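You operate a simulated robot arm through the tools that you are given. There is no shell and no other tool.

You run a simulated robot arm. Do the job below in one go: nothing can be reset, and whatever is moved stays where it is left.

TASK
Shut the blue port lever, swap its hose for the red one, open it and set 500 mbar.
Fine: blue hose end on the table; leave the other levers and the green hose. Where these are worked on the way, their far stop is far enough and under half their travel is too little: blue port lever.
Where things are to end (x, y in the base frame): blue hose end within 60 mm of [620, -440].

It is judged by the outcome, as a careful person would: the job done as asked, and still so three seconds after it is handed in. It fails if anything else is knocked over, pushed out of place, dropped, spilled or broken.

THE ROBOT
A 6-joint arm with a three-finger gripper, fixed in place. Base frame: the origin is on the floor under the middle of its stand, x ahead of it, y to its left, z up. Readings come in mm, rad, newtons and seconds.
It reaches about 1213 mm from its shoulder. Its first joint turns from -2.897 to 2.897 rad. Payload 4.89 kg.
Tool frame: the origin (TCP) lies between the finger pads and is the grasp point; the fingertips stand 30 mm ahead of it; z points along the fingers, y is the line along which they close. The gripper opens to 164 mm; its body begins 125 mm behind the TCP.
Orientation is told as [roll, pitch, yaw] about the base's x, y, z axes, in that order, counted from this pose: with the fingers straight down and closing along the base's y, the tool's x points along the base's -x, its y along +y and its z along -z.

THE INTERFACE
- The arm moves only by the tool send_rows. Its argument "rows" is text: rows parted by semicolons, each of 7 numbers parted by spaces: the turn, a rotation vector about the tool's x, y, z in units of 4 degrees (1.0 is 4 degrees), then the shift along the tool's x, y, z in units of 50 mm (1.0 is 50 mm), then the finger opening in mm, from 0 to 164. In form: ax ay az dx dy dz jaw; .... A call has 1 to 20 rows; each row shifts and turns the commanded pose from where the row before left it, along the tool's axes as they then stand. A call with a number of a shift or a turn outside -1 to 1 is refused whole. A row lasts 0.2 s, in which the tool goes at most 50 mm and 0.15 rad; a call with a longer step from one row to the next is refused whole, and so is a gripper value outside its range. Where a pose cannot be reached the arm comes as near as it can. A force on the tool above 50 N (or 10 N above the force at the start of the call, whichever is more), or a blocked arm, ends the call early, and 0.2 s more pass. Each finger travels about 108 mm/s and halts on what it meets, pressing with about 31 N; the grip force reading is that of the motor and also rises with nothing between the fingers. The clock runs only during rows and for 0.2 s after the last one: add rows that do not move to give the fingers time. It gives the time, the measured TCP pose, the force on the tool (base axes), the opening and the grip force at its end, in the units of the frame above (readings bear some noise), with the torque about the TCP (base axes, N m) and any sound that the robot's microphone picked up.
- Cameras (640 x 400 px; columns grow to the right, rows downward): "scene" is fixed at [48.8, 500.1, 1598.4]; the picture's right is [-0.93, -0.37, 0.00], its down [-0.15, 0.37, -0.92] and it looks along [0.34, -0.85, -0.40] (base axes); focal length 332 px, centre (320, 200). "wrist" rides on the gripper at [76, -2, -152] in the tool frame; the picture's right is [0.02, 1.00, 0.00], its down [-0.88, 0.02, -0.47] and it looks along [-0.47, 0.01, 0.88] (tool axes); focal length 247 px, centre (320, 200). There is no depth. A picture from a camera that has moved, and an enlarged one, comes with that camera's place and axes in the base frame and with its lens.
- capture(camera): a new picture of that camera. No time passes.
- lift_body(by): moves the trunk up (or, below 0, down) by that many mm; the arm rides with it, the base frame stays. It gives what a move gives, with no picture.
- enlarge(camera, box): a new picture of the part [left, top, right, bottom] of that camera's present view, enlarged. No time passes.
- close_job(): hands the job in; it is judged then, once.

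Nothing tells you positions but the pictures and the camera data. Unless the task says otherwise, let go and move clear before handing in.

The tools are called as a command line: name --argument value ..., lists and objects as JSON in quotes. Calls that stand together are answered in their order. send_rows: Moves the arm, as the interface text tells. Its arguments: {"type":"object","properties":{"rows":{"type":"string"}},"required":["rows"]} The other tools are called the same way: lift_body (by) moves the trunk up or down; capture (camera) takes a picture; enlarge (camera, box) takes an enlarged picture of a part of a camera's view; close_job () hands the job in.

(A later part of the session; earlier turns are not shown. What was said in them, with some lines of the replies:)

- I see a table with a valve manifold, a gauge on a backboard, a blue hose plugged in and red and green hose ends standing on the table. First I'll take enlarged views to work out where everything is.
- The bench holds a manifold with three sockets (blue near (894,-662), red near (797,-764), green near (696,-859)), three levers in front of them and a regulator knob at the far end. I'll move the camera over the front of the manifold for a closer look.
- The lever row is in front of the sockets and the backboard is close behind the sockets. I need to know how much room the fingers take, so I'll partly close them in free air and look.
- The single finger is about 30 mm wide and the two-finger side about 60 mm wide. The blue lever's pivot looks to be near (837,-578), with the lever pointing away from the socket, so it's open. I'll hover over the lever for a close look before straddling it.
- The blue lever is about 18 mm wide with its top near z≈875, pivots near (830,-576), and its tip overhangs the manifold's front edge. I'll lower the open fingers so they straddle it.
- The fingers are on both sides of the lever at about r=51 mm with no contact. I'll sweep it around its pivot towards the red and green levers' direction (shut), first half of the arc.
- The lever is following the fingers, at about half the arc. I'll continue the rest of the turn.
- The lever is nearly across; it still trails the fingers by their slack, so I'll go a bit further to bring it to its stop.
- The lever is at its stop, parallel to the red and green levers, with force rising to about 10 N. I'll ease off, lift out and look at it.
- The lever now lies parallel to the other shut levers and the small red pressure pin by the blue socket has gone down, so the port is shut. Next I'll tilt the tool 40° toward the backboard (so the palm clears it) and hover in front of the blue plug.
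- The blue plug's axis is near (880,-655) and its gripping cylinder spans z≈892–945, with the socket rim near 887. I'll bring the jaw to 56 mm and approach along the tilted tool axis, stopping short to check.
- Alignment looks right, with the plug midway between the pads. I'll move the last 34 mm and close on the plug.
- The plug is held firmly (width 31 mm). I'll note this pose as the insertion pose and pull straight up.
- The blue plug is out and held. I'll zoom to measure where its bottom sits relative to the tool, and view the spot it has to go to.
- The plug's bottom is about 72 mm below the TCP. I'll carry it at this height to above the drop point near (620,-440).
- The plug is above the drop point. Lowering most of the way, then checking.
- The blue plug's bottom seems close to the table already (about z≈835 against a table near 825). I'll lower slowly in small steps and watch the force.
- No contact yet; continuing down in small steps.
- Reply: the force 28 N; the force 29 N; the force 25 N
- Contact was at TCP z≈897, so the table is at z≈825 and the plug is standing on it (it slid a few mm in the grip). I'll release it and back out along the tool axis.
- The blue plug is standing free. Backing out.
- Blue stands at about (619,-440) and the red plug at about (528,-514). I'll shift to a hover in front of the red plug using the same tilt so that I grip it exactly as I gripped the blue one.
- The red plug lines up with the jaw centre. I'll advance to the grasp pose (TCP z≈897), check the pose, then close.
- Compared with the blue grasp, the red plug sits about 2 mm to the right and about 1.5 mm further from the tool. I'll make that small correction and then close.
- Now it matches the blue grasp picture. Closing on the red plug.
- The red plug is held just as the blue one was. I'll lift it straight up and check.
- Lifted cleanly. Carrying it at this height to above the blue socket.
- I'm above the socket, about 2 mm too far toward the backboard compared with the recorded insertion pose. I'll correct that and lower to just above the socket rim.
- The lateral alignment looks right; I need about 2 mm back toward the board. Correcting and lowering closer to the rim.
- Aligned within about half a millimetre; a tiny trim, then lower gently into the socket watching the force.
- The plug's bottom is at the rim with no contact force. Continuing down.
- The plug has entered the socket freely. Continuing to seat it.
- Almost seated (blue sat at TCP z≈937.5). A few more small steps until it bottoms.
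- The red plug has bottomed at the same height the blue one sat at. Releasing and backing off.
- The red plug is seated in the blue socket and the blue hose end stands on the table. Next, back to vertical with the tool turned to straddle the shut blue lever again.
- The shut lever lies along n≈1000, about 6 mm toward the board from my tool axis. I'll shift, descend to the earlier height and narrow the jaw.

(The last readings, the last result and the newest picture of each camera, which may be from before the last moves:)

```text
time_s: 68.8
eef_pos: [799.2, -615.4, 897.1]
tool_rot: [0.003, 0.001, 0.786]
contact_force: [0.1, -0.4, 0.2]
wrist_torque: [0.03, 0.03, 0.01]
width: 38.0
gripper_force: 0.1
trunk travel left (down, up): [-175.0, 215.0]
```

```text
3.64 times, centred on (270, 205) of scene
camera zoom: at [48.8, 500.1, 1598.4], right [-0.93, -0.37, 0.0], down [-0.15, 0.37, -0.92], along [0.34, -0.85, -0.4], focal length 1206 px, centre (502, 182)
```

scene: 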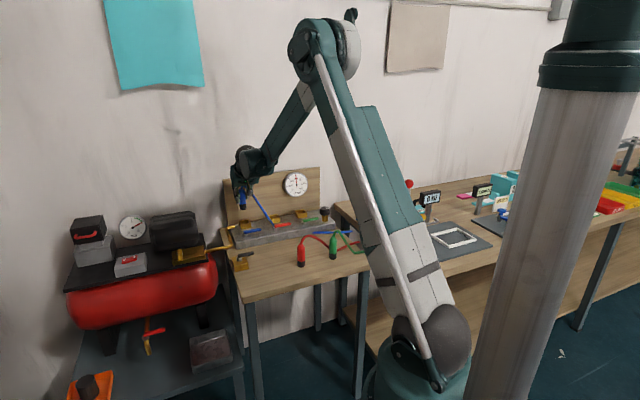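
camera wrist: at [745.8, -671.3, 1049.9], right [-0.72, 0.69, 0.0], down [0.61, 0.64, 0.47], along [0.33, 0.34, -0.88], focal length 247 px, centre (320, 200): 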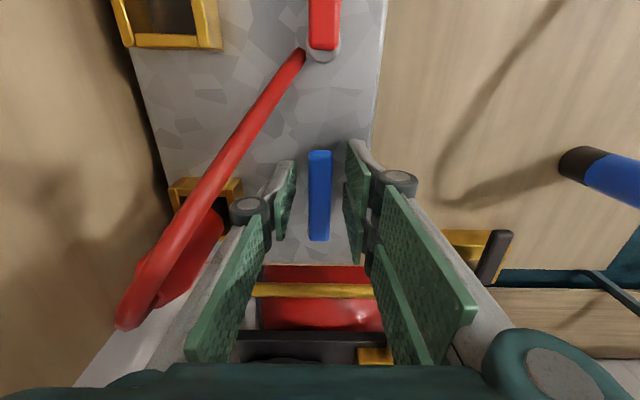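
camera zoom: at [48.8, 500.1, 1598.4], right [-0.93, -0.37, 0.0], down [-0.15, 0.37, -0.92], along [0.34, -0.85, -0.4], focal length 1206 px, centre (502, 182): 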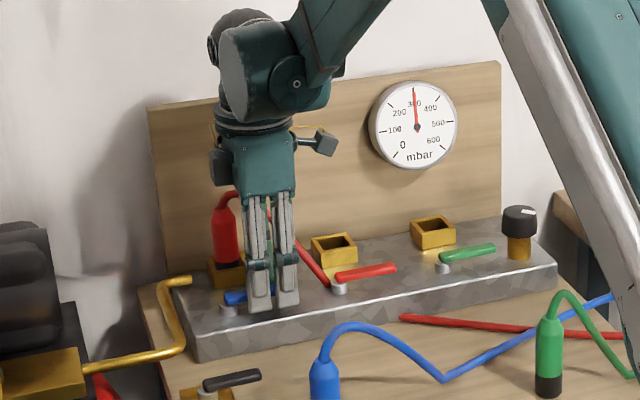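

The lever is centred between the pads. I'll sweep it back the other way (opening), first half.

send_rows --rows "0 0 0 0 0 0.04 38;0 0 1 -0.0025 0.0706 0 38;0 0 1 -0.0025 0.0706 0 38;0 0 1 -0.0025 0.0706 0 38;0 0 1 -0.0025 0.0706 0 38;0 0 1 -0.0025 0.0706 0 38;0 0 1 -0.0025 0.0706 0 38;0 0 1 -0.0025 0.0706 0 38;0 0 1 -0.0025 0.0706 0 38;0 0 1 -0.0025 0.0706 0 38;0 0 1 -0.0025 0.0706 0 38;0 0 1 -0.0025 0.0706 0 38"

capture --camera "wrist"

enlarge --camera "scene" --box '[200, 150, 340, 260]'

```text
time_s: 71.4
eef_pos: [783.0, -580.2, 894.8]
tool_rot: [0.001, -0.001, 0.016]
contact_force: [0.3, -0.5, -0.1]
wrist_torque: [0.01, -0.02, -0.01]
width: 38.0
gripper_force: 0.0
trunk travel left (down, up): [-175.0, 215.0]
```

```text
taken
camera wrist: at [707.6, -584.1, 1047.4], right [-0.04, 1.0, 0.0], down [0.88, 0.03, 0.47], along [0.47, 0.02, -0.88], focal length 247 px, centre (320, 200)
```

wrist: 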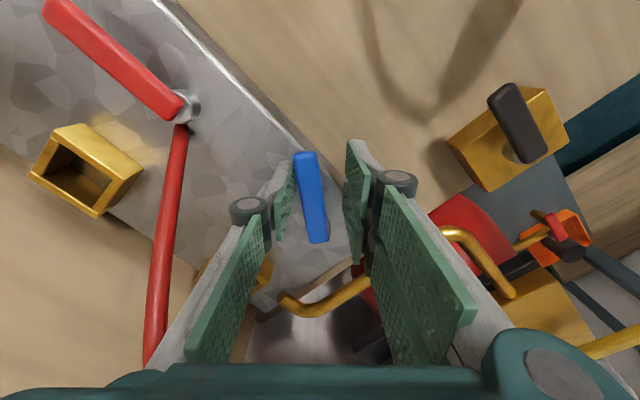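

```text
3.64 times, centred on (270, 205) of scene
camera zoom: at [48.8, 500.1, 1598.4], right [-0.93, -0.37, 0.0], down [-0.15, 0.37, -0.92], along [0.34, -0.85, -0.4], focal length 1206 px, centre (502, 182)
```

zoom: 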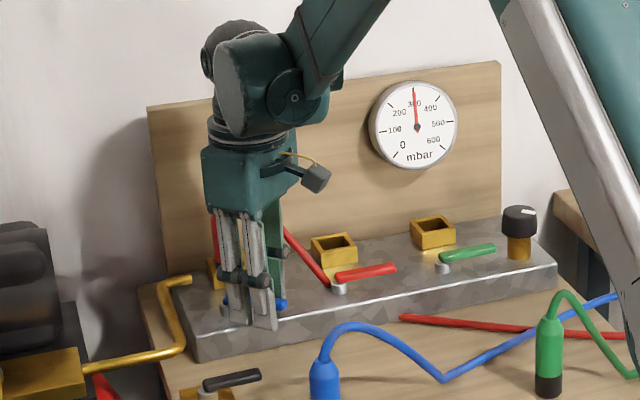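

The lever follows. Continuing to the open stop.

send_rows --rows "0 0 1 -0.0025 0.0706 0 38;0 0 1 -0.0025 0.0706 0 38;0 0 1 -0.0025 0.0706 0 38;0 0 1 -0.0025 0.0706 0 38;0 0 1 -0.0025 0.0706 0 38;0 0 1 -0.0025 0.0706 0 38;0 0 1 -0.0025 0.0706 0 38;0 0 1 -0.0025 0.0706 0 38;0 0 1 -0.0025 0.0706 0 38;0 0 1 -0.0025 0.0706 0 38;0 0 1 -0.0025 0.0706 0 38;0 0 1 -0.0025 0.0706 0 38"

send_rows --rows "0 0 1 -0.0025 0.0706 0 38;0 0 1 -0.0025 0.0706 0 38;0 0 0.5 0 0.07 0 38;0 0 0 0 0.05 0 38;0 0 0 0 0 0 38"

capture --camera "wrist"

enlarge --camera "scene" --box '[200, 150, 340, 260]'

```text
time_s: 74.0
eef_pos: [798.3, -542.6, 894.4]
tool_rot: [0.0, 0.0, -0.822]
contact_force: [0.5, -0.1, -0.2]
wrist_torque: [-0.02, -0.01, -0.03]
width: 38.1
gripper_force: 0.2
trunk travel left (down, up): [-175.0, 215.0]
```

```text
time_s: 75.2
eef_pos: [809.1, -538.0, 895.8]
tool_rot: [-0.001, 0.002, -0.997]
contact_force: [-13.5, -14.1, 8.2]
wrist_torque: [-0.34, 0.55, 0.33]
width: 46.1
gripper_force: 9.7
trunk travel left (down, up): [-175.0, 215.0]
```

```text
taken
camera wrist: at [766.1, -474.2, 1048.1], right [0.83, 0.56, 0.0], down [0.49, -0.73, 0.47], along [0.27, -0.39, -0.88], focal length 247 px, centre (320, 200)
```

wrist: 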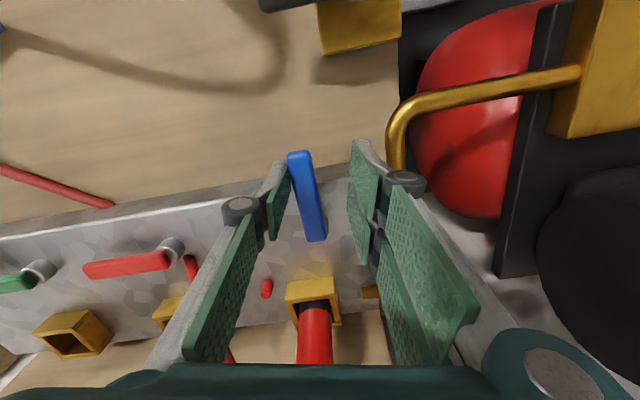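

```text
3.64 times, centred on (270, 205) of scene
camera zoom: at [48.8, 500.1, 1598.4], right [-0.93, -0.37, 0.0], down [-0.15, 0.37, -0.92], along [0.34, -0.85, -0.4], focal length 1206 px, centre (502, 182)
```

zoom: 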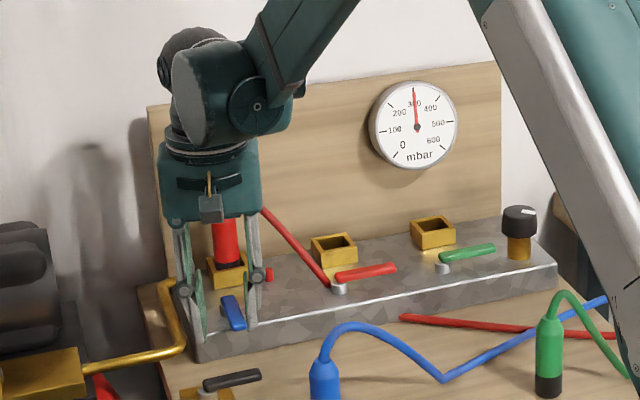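

The lever is at its open stop and the red pressure pin has popped back up, so the port is live with the red hose. I'll ease off, lift out, square up and travel along to above the regulator knob.

send_rows --rows "0 0 0 0 -0.14 0 46;0 0 0 0 0 0 50;0 0 0 0 0 -0.4 50;0 0 0 0 0 -0.9 50;0 0 0 0 0 -0.9 50;0 0 0 0 0 -0.9 50;0 0 -1 0 0 0 50;0 0 -1 0 0 0 50;0 0 -1 0 0 0 50;0 0 0 0 0 0 50"

enlarge --camera "scene" --box '[200, 150, 340, 260]'

capture --camera "wrist"

```text
time_s: 77.4
eef_pos: [804.0, -539.6, 1049.8]
tool_rot: [0.0, -0.001, -0.785]
contact_force: [0.3, -0.8, 0.4]
wrist_torque: [0.02, 0.02, -0.01]
width: 50.1
gripper_force: 0.0
trunk travel left (down, up): [-175.0, 215.0]
```

```text
3.64 times, centred on (270, 205) of scene
camera zoom: at [48.8, 500.1, 1598.4], right [-0.93, -0.37, 0.0], down [-0.15, 0.37, -0.92], along [0.34, -0.85, -0.4], focal length 1206 px, centre (502, 182)
```

zoom: 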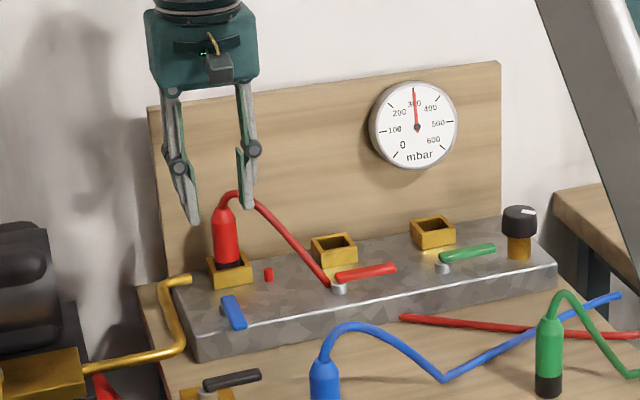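

```text
taken
camera wrist: at [749.4, -487.4, 1202.5], right [0.69, 0.72, 0.0], down [0.64, -0.61, 0.47], along [0.34, -0.33, -0.88], focal length 247 px, centre (320, 200)
```

wrist: 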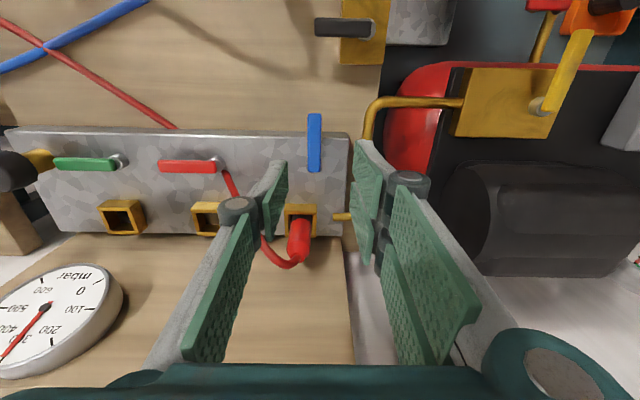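

The blue lever is open. Now I'll travel along the manifold to the knob.

send_rows --rows "0 0 0 -0.022 -0.871 -0.067 60;0 0 0 -0.022 -0.871 -0.067 60;0 0 0 -0.022 -0.871 -0.067 60;0 0 0 -0.022 -0.871 -0.067 60;0 0 0 -0.022 -0.871 -0.067 60;0 0 0 -0.022 -0.871 -0.067 60;0 0 0 -0.022 -0.871 -0.067 60;0 0 0 -0.022 -0.871 -0.067 60;0 0 0 -0.022 -0.871 -0.067 60;0 0 0 0 0 0 60"

capture --camera "wrist"

enlarge --camera "scene" --box '[240, 140, 360, 240]'

```text
time_s: 79.6
eef_pos: [534.1, -826.1, 1079.4]
tool_rot: [-0.002, 0.001, -0.785]
contact_force: [-0.7, -0.9, 0.2]
wrist_torque: [0.03, -0.05, -0.02]
width: 59.9
gripper_force: 0.0
trunk travel left (down, up): [-175.0, 215.0]
```

```text
taken
camera wrist: at [478.3, -772.9, 1231.0], right [0.69, 0.72, 0.0], down [0.64, -0.61, 0.47], along [0.34, -0.33, -0.88], focal length 247 px, centre (320, 200)
```

wrist: 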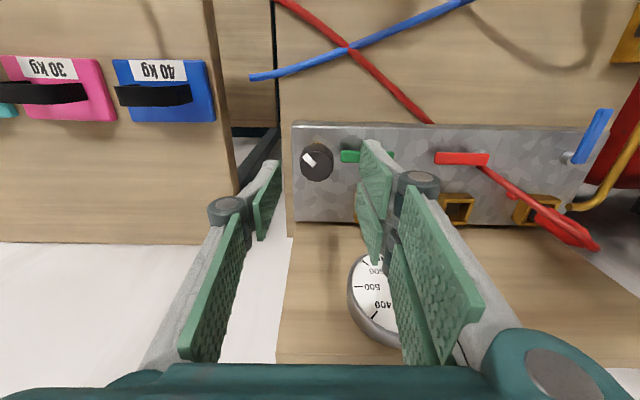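

```text
4.00 times, centred on (300, 190) of scene
camera zoom: at [48.8, 500.1, 1598.4], right [-0.93, -0.37, 0.0], down [-0.15, 0.37, -0.92], along [0.34, -0.85, -0.4], focal length 1327 px, centre (400, 240)
```

zoom: 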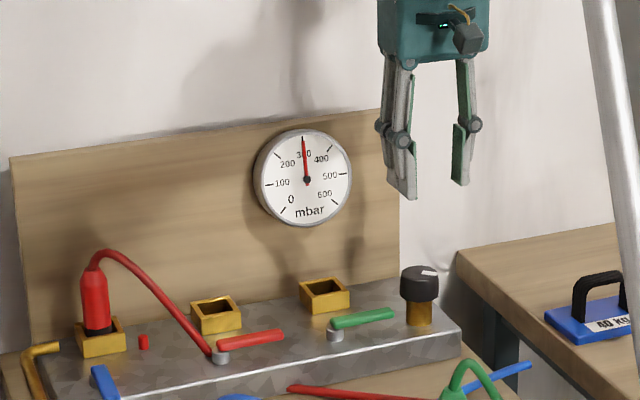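

enlarge --camera "wrist" --box '[270, 120, 370, 210]'

enlarge --camera "scene" --box '[300, 190, 340, 230]'

enlarge --camera "scene" --box '[275, 165, 320, 205]'

```text
4.44 times, centred on (320, 165) of wrist
camera zoom: at [478.3, -772.9, 1231.0], right [0.69, 0.72, 0.0], down [0.64, -0.61, 0.47], along [0.34, -0.33, -0.88], focal length 1098 px, centre (320, 356)
```

zoom: 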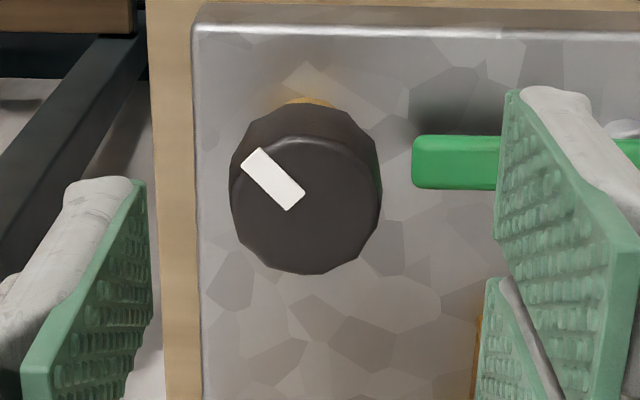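

```text
10.00 times, centred on (320, 210) of scene
camera zoom: at [48.8, 500.1, 1598.4], right [-0.93, -0.37, 0.0], down [-0.15, 0.37, -0.92], along [0.34, -0.85, -0.4], focal length 3318 px, centre (320, 100)
```

zoom: 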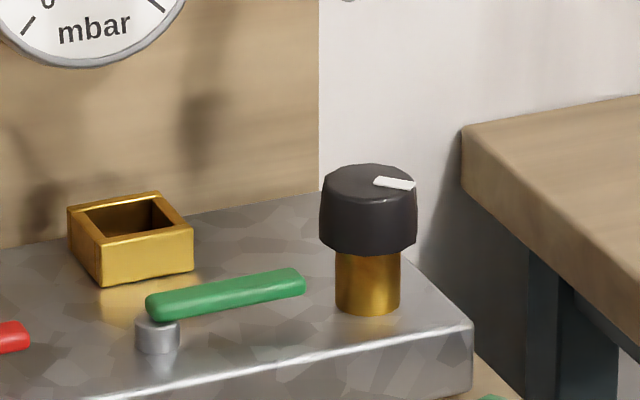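

```text
10.00 times, centred on (298, 185) of scene
camera zoom: at [48.8, 500.1, 1598.4], right [-0.93, -0.37, 0.0], down [-0.15, 0.37, -0.92], along [0.34, -0.85, -0.4], focal length 3318 px, centre (545, 350)
```

zoom: 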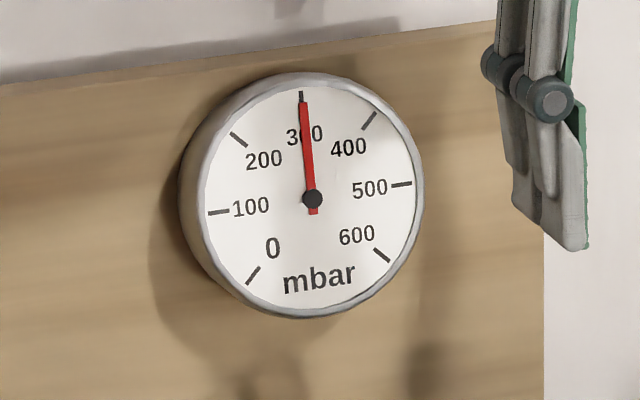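

The gauge reads 300. The knob is about 45 mm across near (557,-855), with its cap roughly z 895–922, and the green lever's tip is close by. I'll turn the tool so the fingers go in front of and behind the knob, away from the green lever, and centre over it.

send_rows --rows "0 0 -1 0 0 0 70;0 0 -1 0 0 0 70;0 0 -1 0 0 0 70;0 0 -1 0 0 0 70;0 0 -1 0 0 0 70;0 0 -1 0 0 0 70;0 0 -1 0 0 0 70;0 0 -1 0 0 0 70;0 0 -1 0 0 0 70;0 0 -1 0 0 0 70;0 0 -1 0 0 0 70;0 0 -1 0 0 0 70;0 0 -1 0 0 0 70;0 0 -1 0 0 0 70;0 0 -1 0 0 0 70;0 0 -1 0 0 0 70;0 0 -1 0 0 0 70;0 0 -1 0 0 0 70;0 0 -1 0 0 0 70;0 0 -1 0 0 0 70"

send_rows --rows "0 0 -1 0 0 0 70;0 0 -1 0 0 0 70;0 0 -0.5 0 0 0 70;0 0 0 0.08 -0.75 0 70;0 0 0 0 0 0 70"

capture --camera "wrist"

enlarge --camera "wrist" --box '[260, 80, 380, 200]'

```text
time_s: 83.8
eef_pos: [535.3, -823.1, 1081.2]
tool_rot: [0.0, 0.0, 0.611]
contact_force: [-0.3, 0.0, 0.4]
wrist_torque: [-0.01, 0.0, 0.02]
width: 70.0
gripper_force: 0.1
trunk travel left (down, up): [-175.0, 215.0]
```

```text
time_s: 85.0
eef_pos: [558.0, -852.2, 1081.2]
tool_rot: [-0.001, 0.0, 0.785]
contact_force: [-0.3, -0.1, 0.1]
wrist_torque: [0.03, 0.02, 0.0]
width: 70.1
gripper_force: 0.1
trunk travel left (down, up): [-175.0, 215.0]
```

```text
taken
camera wrist: at [504.5, -907.1, 1232.0], right [-0.72, 0.69, 0.0], down [0.61, 0.64, 0.47], along [0.33, 0.34, -0.88], focal length 247 px, centre (320, 200)
```

wrist: 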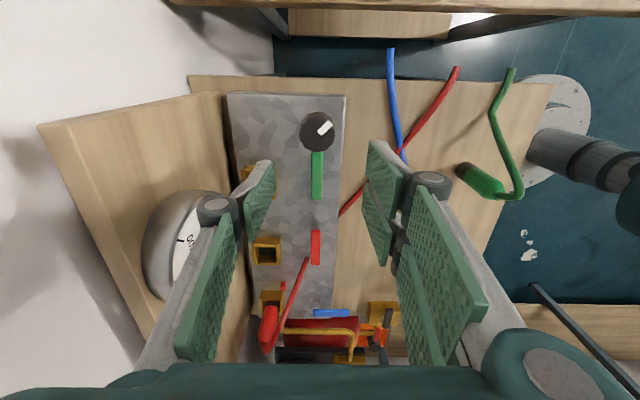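

```text
3.33 times, centred on (320, 140) of wrist
camera zoom: at [504.5, -907.1, 1232.0], right [-0.72, 0.69, 0.0], down [0.61, 0.64, 0.47], along [0.33, 0.34, -0.88], focal length 823 px, centre (320, 400)
```

zoom: 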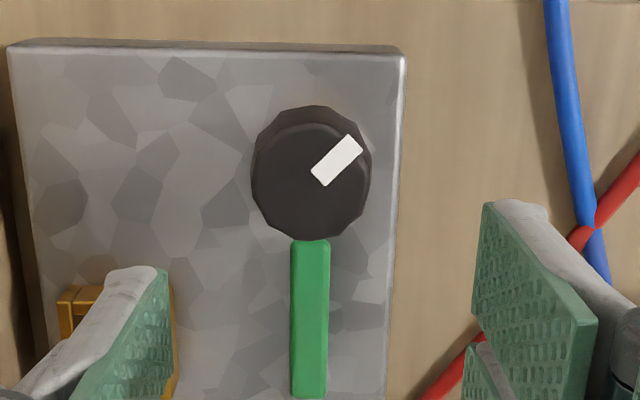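

The knob centre is about 3 mm off my tool axis in each direction. I'll correct, come down most of the way and look again.

send_rows --rows "0 0 0 0.056 -0.066 0 70;0 0 0 0 0 0.8 70;0 0 0 0 0 0.8 70;0 0 0 0 0 0.6 70;0 0 0 0 0 0 70;0 0 0 0 0 0 70"

capture --camera "wrist"

enlarge --camera "scene" --box '[280, 150, 360, 230]'

```text
time_s: 86.4
eef_pos: [560.3, -857.5, 971.2]
tool_rot: [0.001, -0.001, 0.784]
contact_force: [0.1, -0.2, 0.1]
wrist_torque: [0.06, -0.03, -0.02]
width: 70.4
gripper_force: 0.1
trunk travel left (down, up): [-175.0, 215.0]
```

```text
taken
camera wrist: at [506.7, -912.8, 1122.8], right [-0.72, 0.69, 0.0], down [0.61, 0.64, 0.47], along [0.33, 0.34, -0.88], focal length 247 px, centre (320, 200)
```

wrist: 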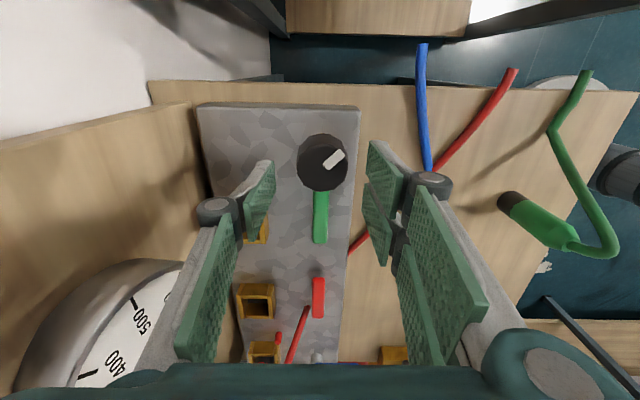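

```text
5.00 times, centred on (320, 190) of scene
camera zoom: at [48.8, 500.1, 1598.4], right [-0.93, -0.37, 0.0], down [-0.15, 0.37, -0.92], along [0.34, -0.85, -0.4], focal length 1659 px, centre (320, 250)
```

zoom: 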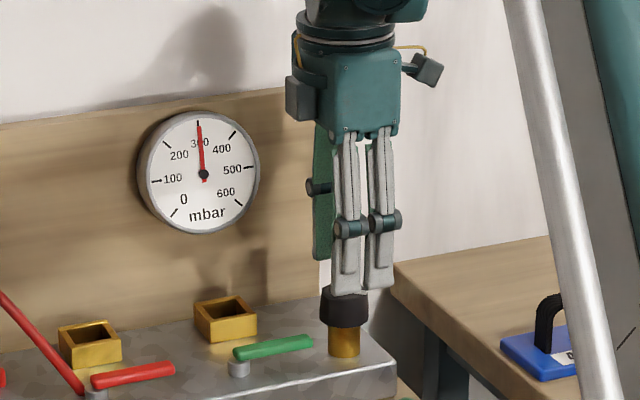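

enlarge --camera "wrist" --box '[260, 110, 380, 220]'

```text
3.64 times, centred on (320, 165) of wrist
camera zoom: at [506.7, -912.8, 1122.8], right [-0.72, 0.69, 0.0], down [0.61, 0.64, 0.47], along [0.33, 0.34, -0.88], focal length 898 px, centre (320, 327)
```

zoom: 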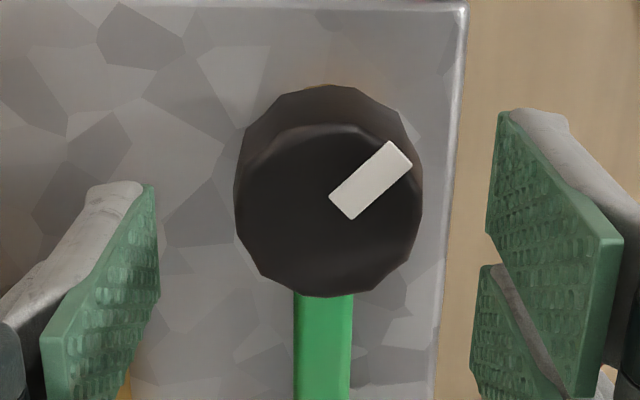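

The knob is centred to within about 1.5 mm. I'll trim, lower to grip height (tips at z≈892, above the green lever) and close.

send_rows --rows "0 0 0 0 0.03 0 70;0 0 0 0 0 0.488 70;0 0 0 0 0 0.488 70;0 0 0 0 0 0 70;0 0 0 0 0 0 60;0 0 0 0 0 0 52;0 0 0 0 0 0 42;0 0 0 0 0 0 40;0 0 0 0 0 0 40"

capture --camera "wrist"

enlarge --camera "scene" --box '[280, 150, 360, 230]'

```text
time_s: 88.4
eef_pos: [557.6, -855.8, 922.3]
tool_rot: [0.0, 0.0, 0.786]
contact_force: [14.8, -13.7, 5.4]
wrist_torque: [-0.45, -0.53, 0.0]
width: 48.7
gripper_force: 10.3
trunk travel left (down, up): [-175.0, 215.0]
```

```text
taken
camera wrist: at [504.9, -910.6, 1074.4], right [-0.72, 0.69, 0.0], down [0.61, 0.64, 0.47], along [0.33, 0.34, -0.88], focal length 247 px, centre (320, 200)
```

wrist: 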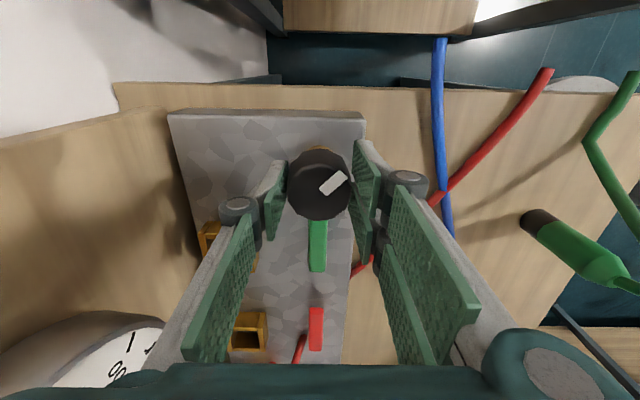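

```text
5.00 times, centred on (320, 190) of scene
camera zoom: at [48.8, 500.1, 1598.4], right [-0.93, -0.37, 0.0], down [-0.15, 0.37, -0.92], along [0.34, -0.85, -0.4], focal length 1659 px, centre (320, 250)
```

zoom: 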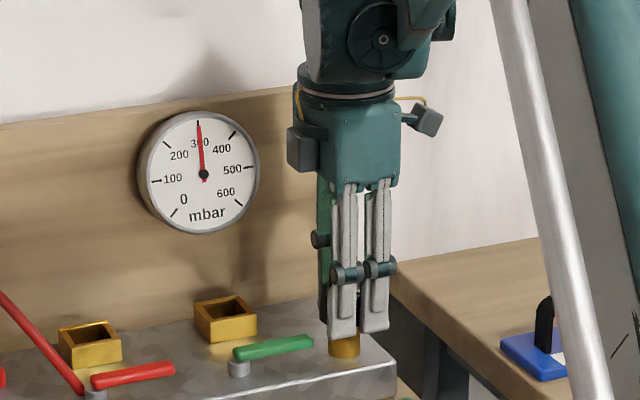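

The far-side finger is touching first (about 20 N sideways), so the tool sits roughly 2 mm short of the knob's axis. I'll shift to equalise and let the grip close.

send_rows --rows "0 0 0 0 -0.02 0 40;0 0 0 0 -0.02 0 40;0 0 0 0 0 0 40;0 0 0 0 0 0 40"

enlarge --camera "wrist" --box '[240, 110, 400, 270]'

```text
time_s: 89.4
eef_pos: [557.7, -855.6, 922.1]
tool_rot: [-0.001, -0.001, 0.784]
contact_force: [0.9, 6.2, 4.4]
wrist_torque: [0.52, 0.23, 0.0]
width: 46.5
gripper_force: 45.1
trunk travel left (down, up): [-175.0, 215.0]
```

```text
2.50 times, centred on (320, 190) of wrist
camera zoom: at [505.3, -911.8, 1074.4], right [-0.72, 0.69, 0.0], down [0.61, 0.64, 0.47], along [0.33, 0.34, -0.88], focal length 617 px, centre (320, 225)
```

zoom: 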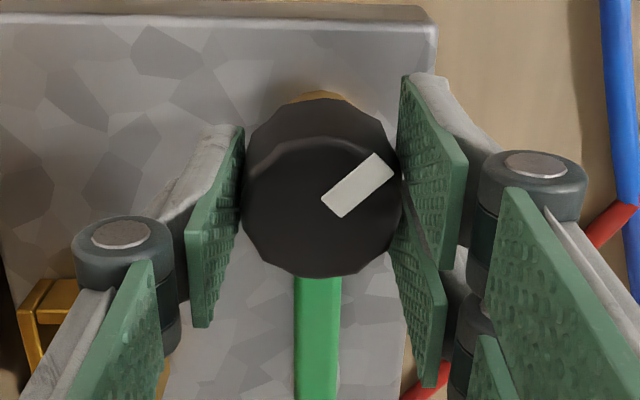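

The knob is gripped evenly and the tool axis is on its centre. I'll turn it a small amount clockwise (seen from above) and read the gauge.

send_rows --rows "0 0 1 0 0 0 40;0 0 1 0 0 0 40;0 0 1 0 0 0 40;0 0 1 0 0 0 40;0 0 0 0 0 0 40"

enlarge --camera "scene" --box '[275, 165, 320, 205]'

enlarge --camera "wrist" --box '[240, 110, 400, 270]'

```text
time_s: 90.6
eef_pos: [558.5, -856.3, 922.3]
tool_rot: [0.002, -0.001, 0.504]
contact_force: [-19.3, 36.8, -10.8]
wrist_torque: [1.01, 0.47, -0.01]
width: 46.3
gripper_force: 45.5
trunk travel left (down, up): [-175.0, 215.0]
```

```text
10.00 times, centred on (298, 185) of scene
camera zoom: at [48.8, 500.1, 1598.4], right [-0.93, -0.37, 0.0], down [-0.15, 0.37, -0.92], along [0.34, -0.85, -0.4], focal length 3318 px, centre (545, 350)
```

zoom: 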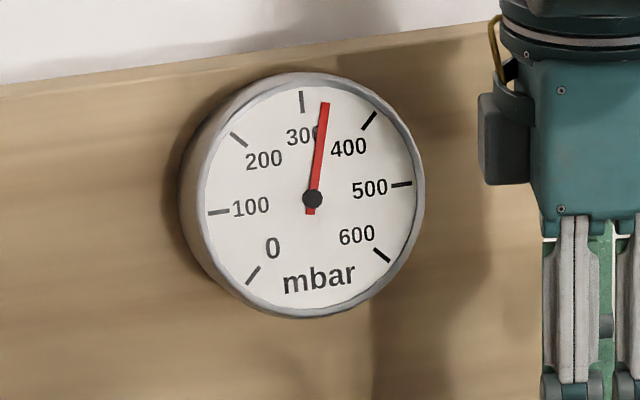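

```text
2.50 times, centred on (320, 190) of wrist
camera zoom: at [492.1, -895.1, 1074.5], right [-0.5, 0.86, 0.0], down [0.76, 0.44, 0.47], along [0.41, 0.24, -0.88], focal length 617 px, centre (320, 225)
```

zoom: 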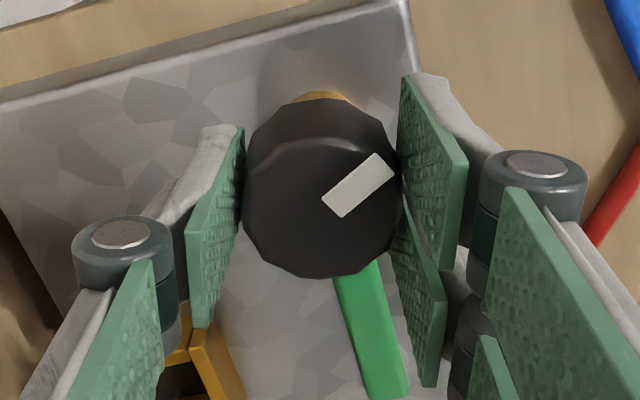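

The gauge rose to about 335 for 16° of clockwise turn, so roughly 90° in total is needed. Side force has built up along the closing line, so I'll relieve it by a small shift before continuing.

send_rows --rows "0 0 0 0 0.03 0 40;0 0 0 0 0 0 40"

send_rows --rows "0 0 0 0 0.02 0 40;0 0 0 0 0 0 40"

```text
time_s: 91.2
eef_pos: [558.5, -856.0, 922.3]
tool_rot: [-0.001, 0.001, 0.506]
contact_force: [-7.2, 18.4, -4.2]
wrist_torque: [0.27, 0.22, -0.01]
width: 46.3
gripper_force: 45.1
trunk travel left (down, up): [-175.0, 215.0]
```

```text
time_s: 91.8
eef_pos: [558.4, -856.3, 922.0]
tool_rot: [-0.002, -0.001, 0.505]
contact_force: [4.6, -0.4, 5.9]
wrist_torque: [-0.06, -0.15, 0.01]
width: 46.4
gripper_force: 44.7
trunk travel left (down, up): [-175.0, 215.0]
```

The side force is gone. Continuing the clockwise turn in steps, reading gauge and force as I go.

send_rows --rows "0 0 1 0 0.01 0 40;0 0 1 0 0.01 0 40;0 0 1 0 0.01 0 40;0 0 1 0 0.01 0 40;0 0 0 0 0 0 40"

enlarge --camera "scene" --box '[275, 165, 320, 205]'

enlarge --camera "wrist" --box '[240, 110, 400, 270]'

```text
time_s: 92.8
eef_pos: [556.9, -856.7, 922.5]
tool_rot: [-0.003, -0.001, 0.254]
contact_force: [3.5, -3.1, 2.6]
wrist_torque: [-0.2, -0.04, -0.02]
width: 46.3
gripper_force: 44.5
trunk travel left (down, up): [-175.0, 215.0]
stopped in row 4: the force on the tool passed its limit at 53 N (the readings are from after the stop); the commanded pose is now the measured one
```

```text
10.00 times, centred on (298, 185) of scene
camera zoom: at [48.8, 500.1, 1598.4], right [-0.93, -0.37, 0.0], down [-0.15, 0.37, -0.92], along [0.34, -0.85, -0.4], focal length 3318 px, centre (545, 350)
```

zoom: 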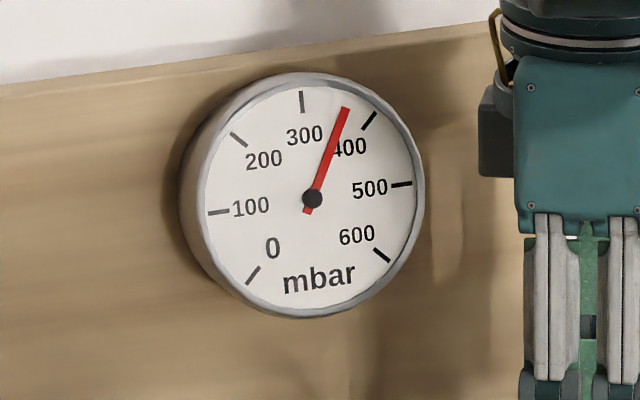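

```text
2.50 times, centred on (320, 190) of wrist
camera zoom: at [484.0, -876.6, 1074.4], right [-0.27, 0.96, 0.0], down [0.85, 0.24, 0.47], along [0.46, 0.13, -0.88], focal length 617 px, centre (320, 225)
```

zoom: 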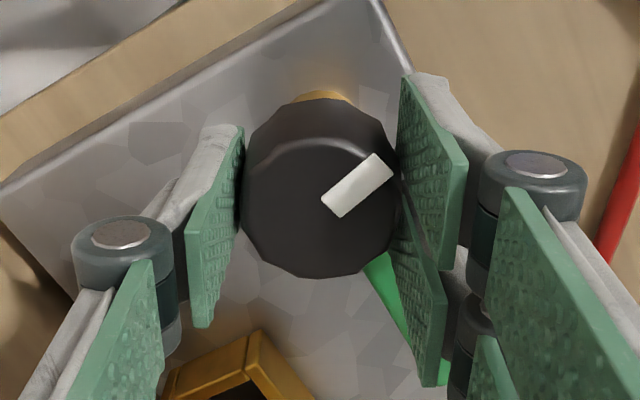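

Now about 365. The call stopped on the force limit (the command is reset to the measured pose), so I'll continue in shorter steps without the sideways shift.

send_rows --rows "0 0 0.7 0 0 0 40;0 0 0.7 0 0 0 40;0 0 0 0 0 0 40"

send_rows --rows "0 0 0.7 0 0 0 40;0 0 0.7 0 0 0 40;0 0 0 0 0 0 40"

```text
time_s: 93.6
eef_pos: [558.6, -854.6, 922.4]
tool_rot: [-0.004, -0.001, 0.158]
contact_force: [4.7, -4.3, 0.2]
wrist_torque: [-0.07, -0.06, -0.03]
width: 46.5
gripper_force: 45.2
trunk travel left (down, up): [-175.0, 215.0]
```

```text
time_s: 94.4
eef_pos: [556.5, -856.8, 923.1]
tool_rot: [-0.006, -0.002, 0.062]
contact_force: [4.2, -5.5, -2.5]
wrist_torque: [-0.1, -0.05, -0.04]
width: 46.5
gripper_force: 45.5
trunk travel left (down, up): [-175.0, 215.0]
```

Forces are low now. Continuing.

send_rows --rows "0 0 0.7 0 0 0 40;0 0 0.7 0 0 0 40;0 0 0.7 0 0 0 40;0 0 0.7 0 0 0 40;0 0 0 0 0 0 40"

send_rows --rows "0 0 0.7 0 0 0 40;0 0 0.7 0 0 0 40;0 0 0.7 0 0 0 40;0 0 0.7 0 0 0 40;0 0 0 0 0 0 40"

enlarge --camera "scene" --box '[275, 165, 320, 205]'

capture --camera "wrist"

```text
time_s: 95.6
eef_pos: [558.5, -855.1, 923.3]
tool_rot: [-0.002, -0.002, -0.136]
contact_force: [7.3, 0.6, -5.3]
wrist_torque: [0.05, -0.29, -0.01]
width: 46.3
gripper_force: 45.1
trunk travel left (down, up): [-175.0, 215.0]
```

```text
time_s: 96.8
eef_pos: [557.6, -856.7, 922.6]
tool_rot: [-0.001, 0.0, -0.331]
contact_force: [6.1, 0.4, -4.0]
wrist_torque: [0.07, -0.01, 0.01]
width: 46.3
gripper_force: 44.4
trunk travel left (down, up): [-175.0, 215.0]
```

```text
10.00 times, centred on (298, 185) of scene
camera zoom: at [48.8, 500.1, 1598.4], right [-0.93, -0.37, 0.0], down [-0.15, 0.37, -0.92], along [0.34, -0.85, -0.4], focal length 3318 px, centre (545, 350)
```

zoom: 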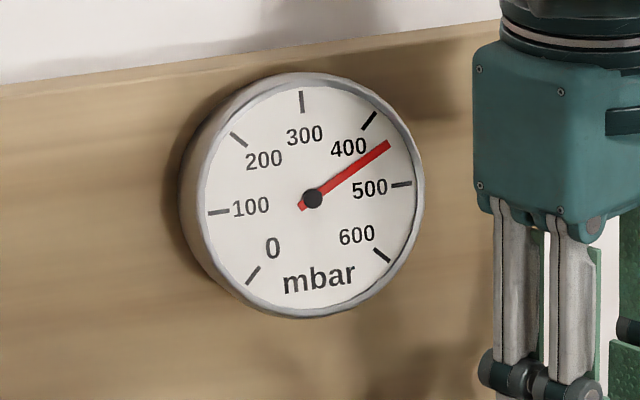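

```text
taken
camera wrist: at [484.6, -832.2, 1074.3], right [0.3, 0.95, 0.0], down [0.84, -0.27, 0.48], along [0.45, -0.15, -0.88], focal length 247 px, centre (320, 200)
```

wrist: 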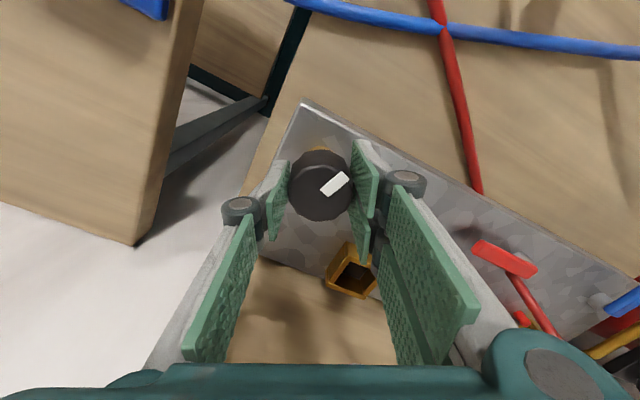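

The gauge reads about 440 after 64°, i.e. 45° per 100 mbar, so 26° more. I'll check clearance to the green lever first.

enlarge --camera "scene" --box '[280, 180, 350, 240]'

enlarge --camera "wrist" --box '[240, 110, 440, 270]'

```text
6.67 times, centred on (315, 210) of scene
camera zoom: at [48.8, 500.1, 1598.4], right [-0.93, -0.37, 0.0], down [-0.15, 0.37, -0.92], along [0.34, -0.85, -0.4], focal length 2212 px, centre (353, 133)
```

zoom: 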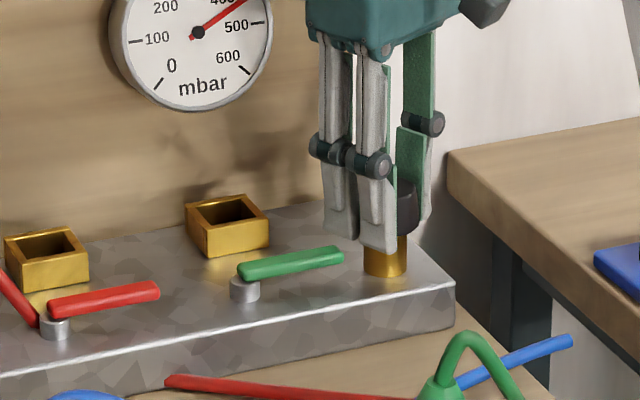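

```text
2.50 times, centred on (340, 190) of wrist
camera zoom: at [484.6, -832.2, 1074.3], right [0.3, 0.95, 0.0], down [0.84, -0.27, 0.48], along [0.45, -0.15, -0.88], focal length 617 px, centre (270, 225)
```

zoom: 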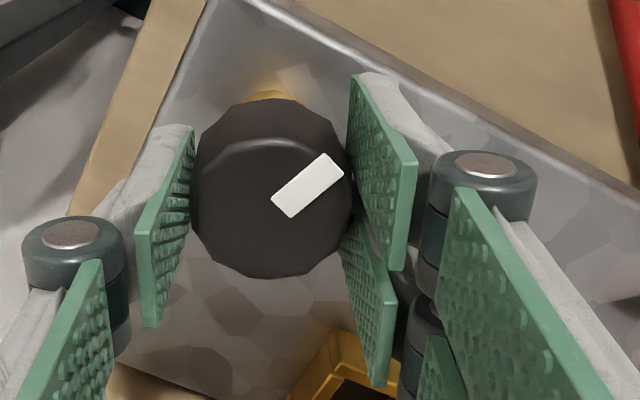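

The fingertips (z≈892) pass about 10 mm above the green lever (top ≈880). Continuing the turn, stopping slightly short of 500 to fine-tune.

send_rows --rows "0 0 0.7 0 0 0 40;0 0 0.7 0 0 0 40;0 0 0.7 0 0 0 40;0 0 0.7 0 0 0 40;0 0 0 0 0 0 40"

send_rows --rows "0 0 0.7 0 0 0 40;0 0 0.7 0 0 0 40;0 0 0.7 0 0 0 40;0 0 0 0 0 0 40"

enlarge --camera "scene" --box '[275, 165, 320, 205]'

enlarge --camera "scene" --box '[280, 180, 350, 240]'

```text
time_s: 98.0
eef_pos: [558.0, -856.3, 923.4]
tool_rot: [-0.002, -0.002, -0.525]
contact_force: [3.6, 7.1, -1.0]
wrist_torque: [0.3, -0.17, 0.0]
width: 46.4
gripper_force: 45.2
trunk travel left (down, up): [-175.0, 215.0]
```

```text
time_s: 99.0
eef_pos: [558.3, -855.3, 922.4]
tool_rot: [-0.001, -0.004, -0.672]
contact_force: [7.2, 3.0, -1.4]
wrist_torque: [0.14, -0.18, 0.03]
width: 46.7
gripper_force: 44.7
trunk travel left (down, up): [-175.0, 215.0]
```

```text
10.00 times, centred on (298, 185) of scene
camera zoom: at [48.8, 500.1, 1598.4], right [-0.93, -0.37, 0.0], down [-0.15, 0.37, -0.92], along [0.34, -0.85, -0.4], focal length 3318 px, centre (545, 350)
```

zoom: 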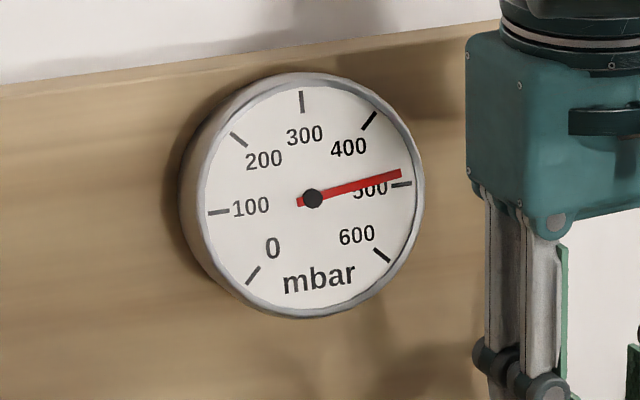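

```text
6.67 times, centred on (315, 210) of scene
camera zoom: at [48.8, 500.1, 1598.4], right [-0.93, -0.37, 0.0], down [-0.15, 0.37, -0.92], along [0.34, -0.85, -0.4], focal length 2212 px, centre (353, 133)
```

zoom: 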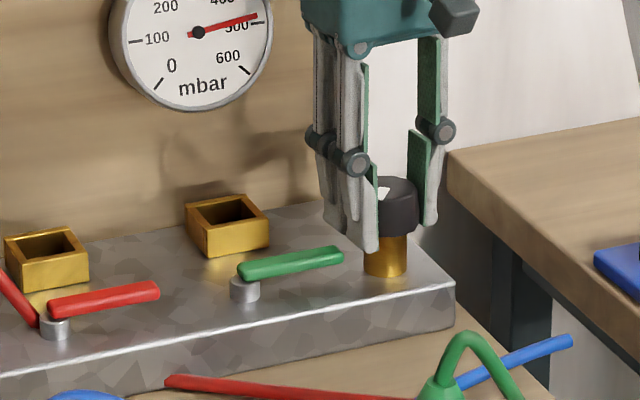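

About 486 now. Turning the last 6.5°.

send_rows --rows "0 0 0.6 0 0 0 40;0 0 0.5 0 0 0 40;0 0 0.5 0 0 0 40;0 0 0 0 0 0 40;0 0 0 0 0 0 40"

enlarge --camera "scene" --box '[285, 170, 315, 200]'

```text
time_s: 100.2
eef_pos: [557.5, -856.3, 922.1]
tool_rot: [0.0, -0.003, -0.784]
contact_force: [3.4, 17.4, -10.9]
wrist_torque: [0.59, 0.01, -0.02]
width: 46.2
gripper_force: 45.0
trunk travel left (down, up): [-175.0, 215.0]
```

```text
13.33 times, centred on (300, 185) of scene
camera zoom: at [48.8, 500.1, 1598.4], right [-0.93, -0.37, 0.0], down [-0.15, 0.37, -0.92], along [0.34, -0.85, -0.4], focal length 4423 px, centre (587, 400)
```

zoom: 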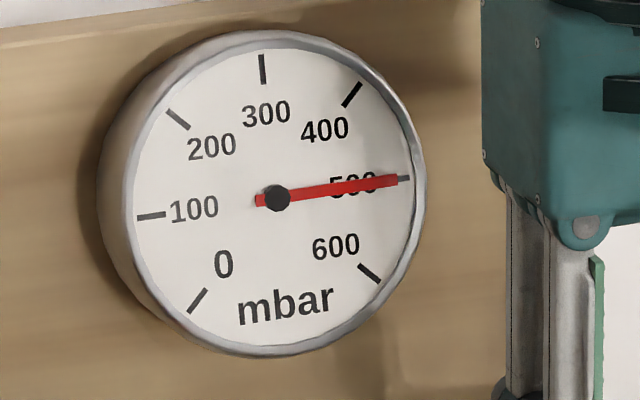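

The needle sits exactly on the 500 tick. I'll relieve the slight side load and open the fingers, then re-read the gauge.

send_rows --rows "0 0 0 0.005 0.02 0 40;0 0 0 0 0 0 44;0 0 0 0 0 0 50;0 0 0 0 0 0 58;0 0 0 0 0 0 66;0 0 0 0 0 0 66"

enlarge --camera "scene" --box '[285, 170, 315, 200]'

capture --camera "wrist"

```text
time_s: 101.6
eef_pos: [557.7, -854.9, 922.0]
tool_rot: [0.0, -0.005, -0.786]
contact_force: [-0.4, 0.3, 0.1]
wrist_torque: [-0.02, -0.04, 0.01]
width: 65.8
gripper_force: 0.0
trunk travel left (down, up): [-175.0, 215.0]
```

```text
13.33 times, centred on (300, 185) of scene
camera zoom: at [48.8, 500.1, 1598.4], right [-0.93, -0.37, 0.0], down [-0.15, 0.37, -0.92], along [0.34, -0.85, -0.4], focal length 4423 px, centre (587, 400)
```

zoom: 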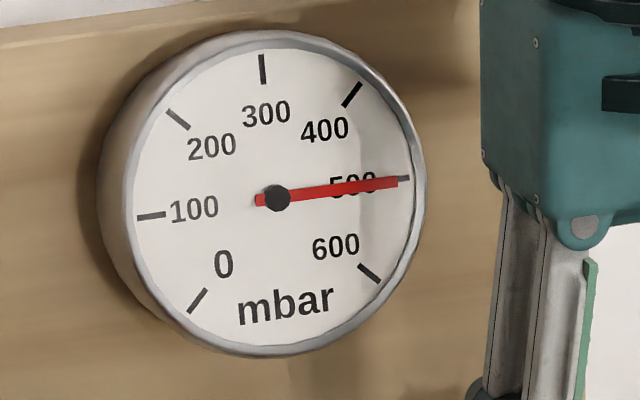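

```text
taken
camera wrist: at [502.6, -802.1, 1074.4], right [0.69, 0.72, 0.0], down [0.64, -0.61, 0.48], along [0.34, -0.33, -0.88], focal length 247 px, centre (320, 200)
```

wrist: 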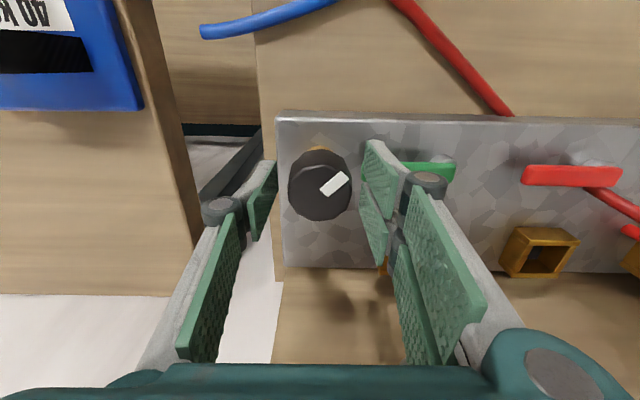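

The gauge stays on 500 with the fingers open. Lifting clear and moving back for a final check.

send_rows --rows "0 0 0 0 0 -0.4 66;0 0 0 0 0 -0.8 66;0 0 0 0 0 -0.9 66;0 0 0 0 0 -0.9 66;0 0 0 0 0 -0.9 66;0 0 0 0.9 0 0 66;0 0 0 0.9 0 0 66;0 0 0 0.9 0 0 66;0 0 0 0.9 0 0 66;0 0 0 0 0 0 66"

capture --camera "wrist"

enlarge --camera "scene" --box '[200, 150, 400, 300]'

enlarge --camera "scene" --box '[285, 170, 315, 200]'

capture --camera "scene"

```text
time_s: 103.8
eef_pos: [430.0, -725.7, 1114.8]
tool_rot: [-0.001, -0.003, -0.783]
contact_force: [0.2, 0.5, 0.1]
wrist_torque: [-0.1, -0.08, 0.0]
width: 65.9
gripper_force: 0.1
trunk travel left (down, up): [-175.0, 215.0]
```

```text
taken
camera wrist: at [374.9, -673.3, 1266.9], right [0.69, 0.72, 0.0], down [0.64, -0.61, 0.48], along [0.34, -0.33, -0.88], focal length 247 px, centre (320, 200)
```

wrist: 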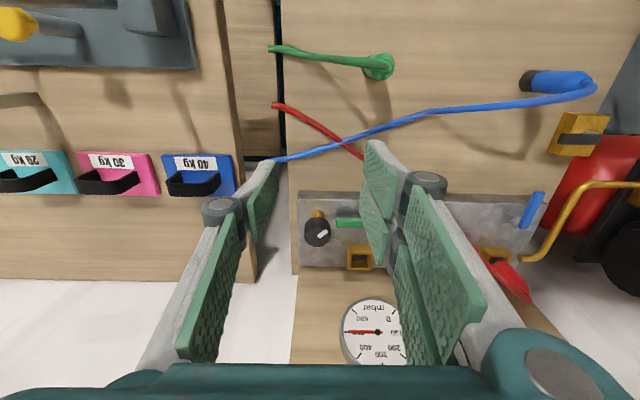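

```text
2.67 times, centred on (300, 225) of scene
camera zoom: at [48.8, 500.1, 1598.4], right [-0.93, -0.37, 0.0], down [-0.15, 0.37, -0.92], along [0.34, -0.85, -0.4], focal length 885 px, centre (373, 133)
```

zoom: 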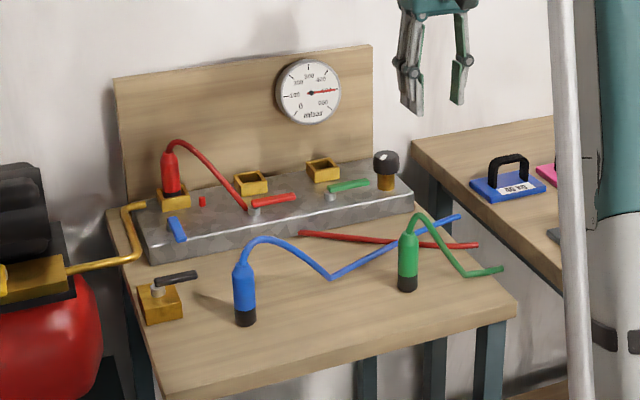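

```text
13.33 times, centred on (300, 185) of scene
camera zoom: at [48.8, 500.1, 1598.4], right [-0.93, -0.37, 0.0], down [-0.15, 0.37, -0.92], along [0.34, -0.85, -0.4], focal length 4423 px, centre (587, 400)
```

zoom: 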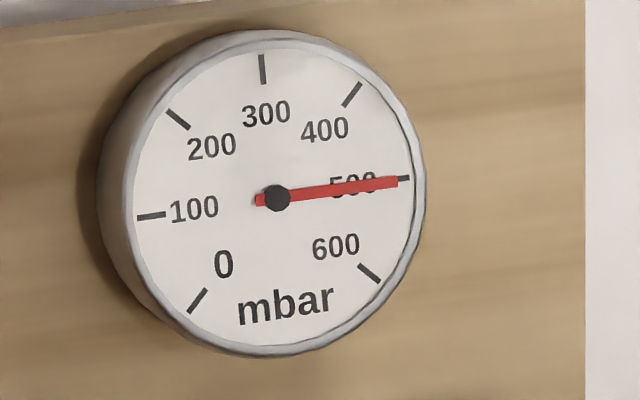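

```text
taken
```

scene: 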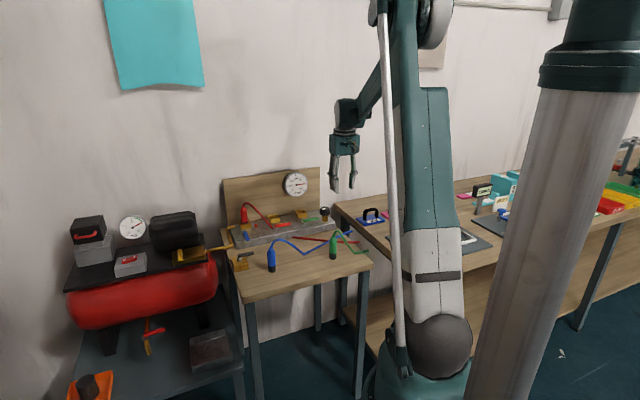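

Everything checks out: the red hose is in the blue socket with its pressure pin up, the blue lever is open, and the gauge reads 500. The blue hose end stands on the table at about (619,-440), the green hose and the other levers haven't moved, and the arm is clear. Handing in.

close_job

```text
The job is handed in.
```

The job is done and handed in; the result of the judging hasn't come back to me.

- **Hose swap:** I shut the blue port lever and its red pressure pin went down. I then pulled the blue hose and seated the red hose in the blue port.
- **Lever:** The blue port lever is open again at its stop. The red pressure pin came back up with the red hose in.
- **Pressure:** The gauge needle was on the 500 mbar mark, and stayed there after I let go of the knob.
- **Blue hose end:** It is standing upright on the table at about (619, -440), within a few millimetres of the target.
- **Everything else:** The green hose and the other levers have not moved in the final pictures. I let go of everything and moved the arm clear before handing in.

While I turned the knob, one step stopped on the force limit at 53 N. I carried on in smaller steps and saw no sign of damage.
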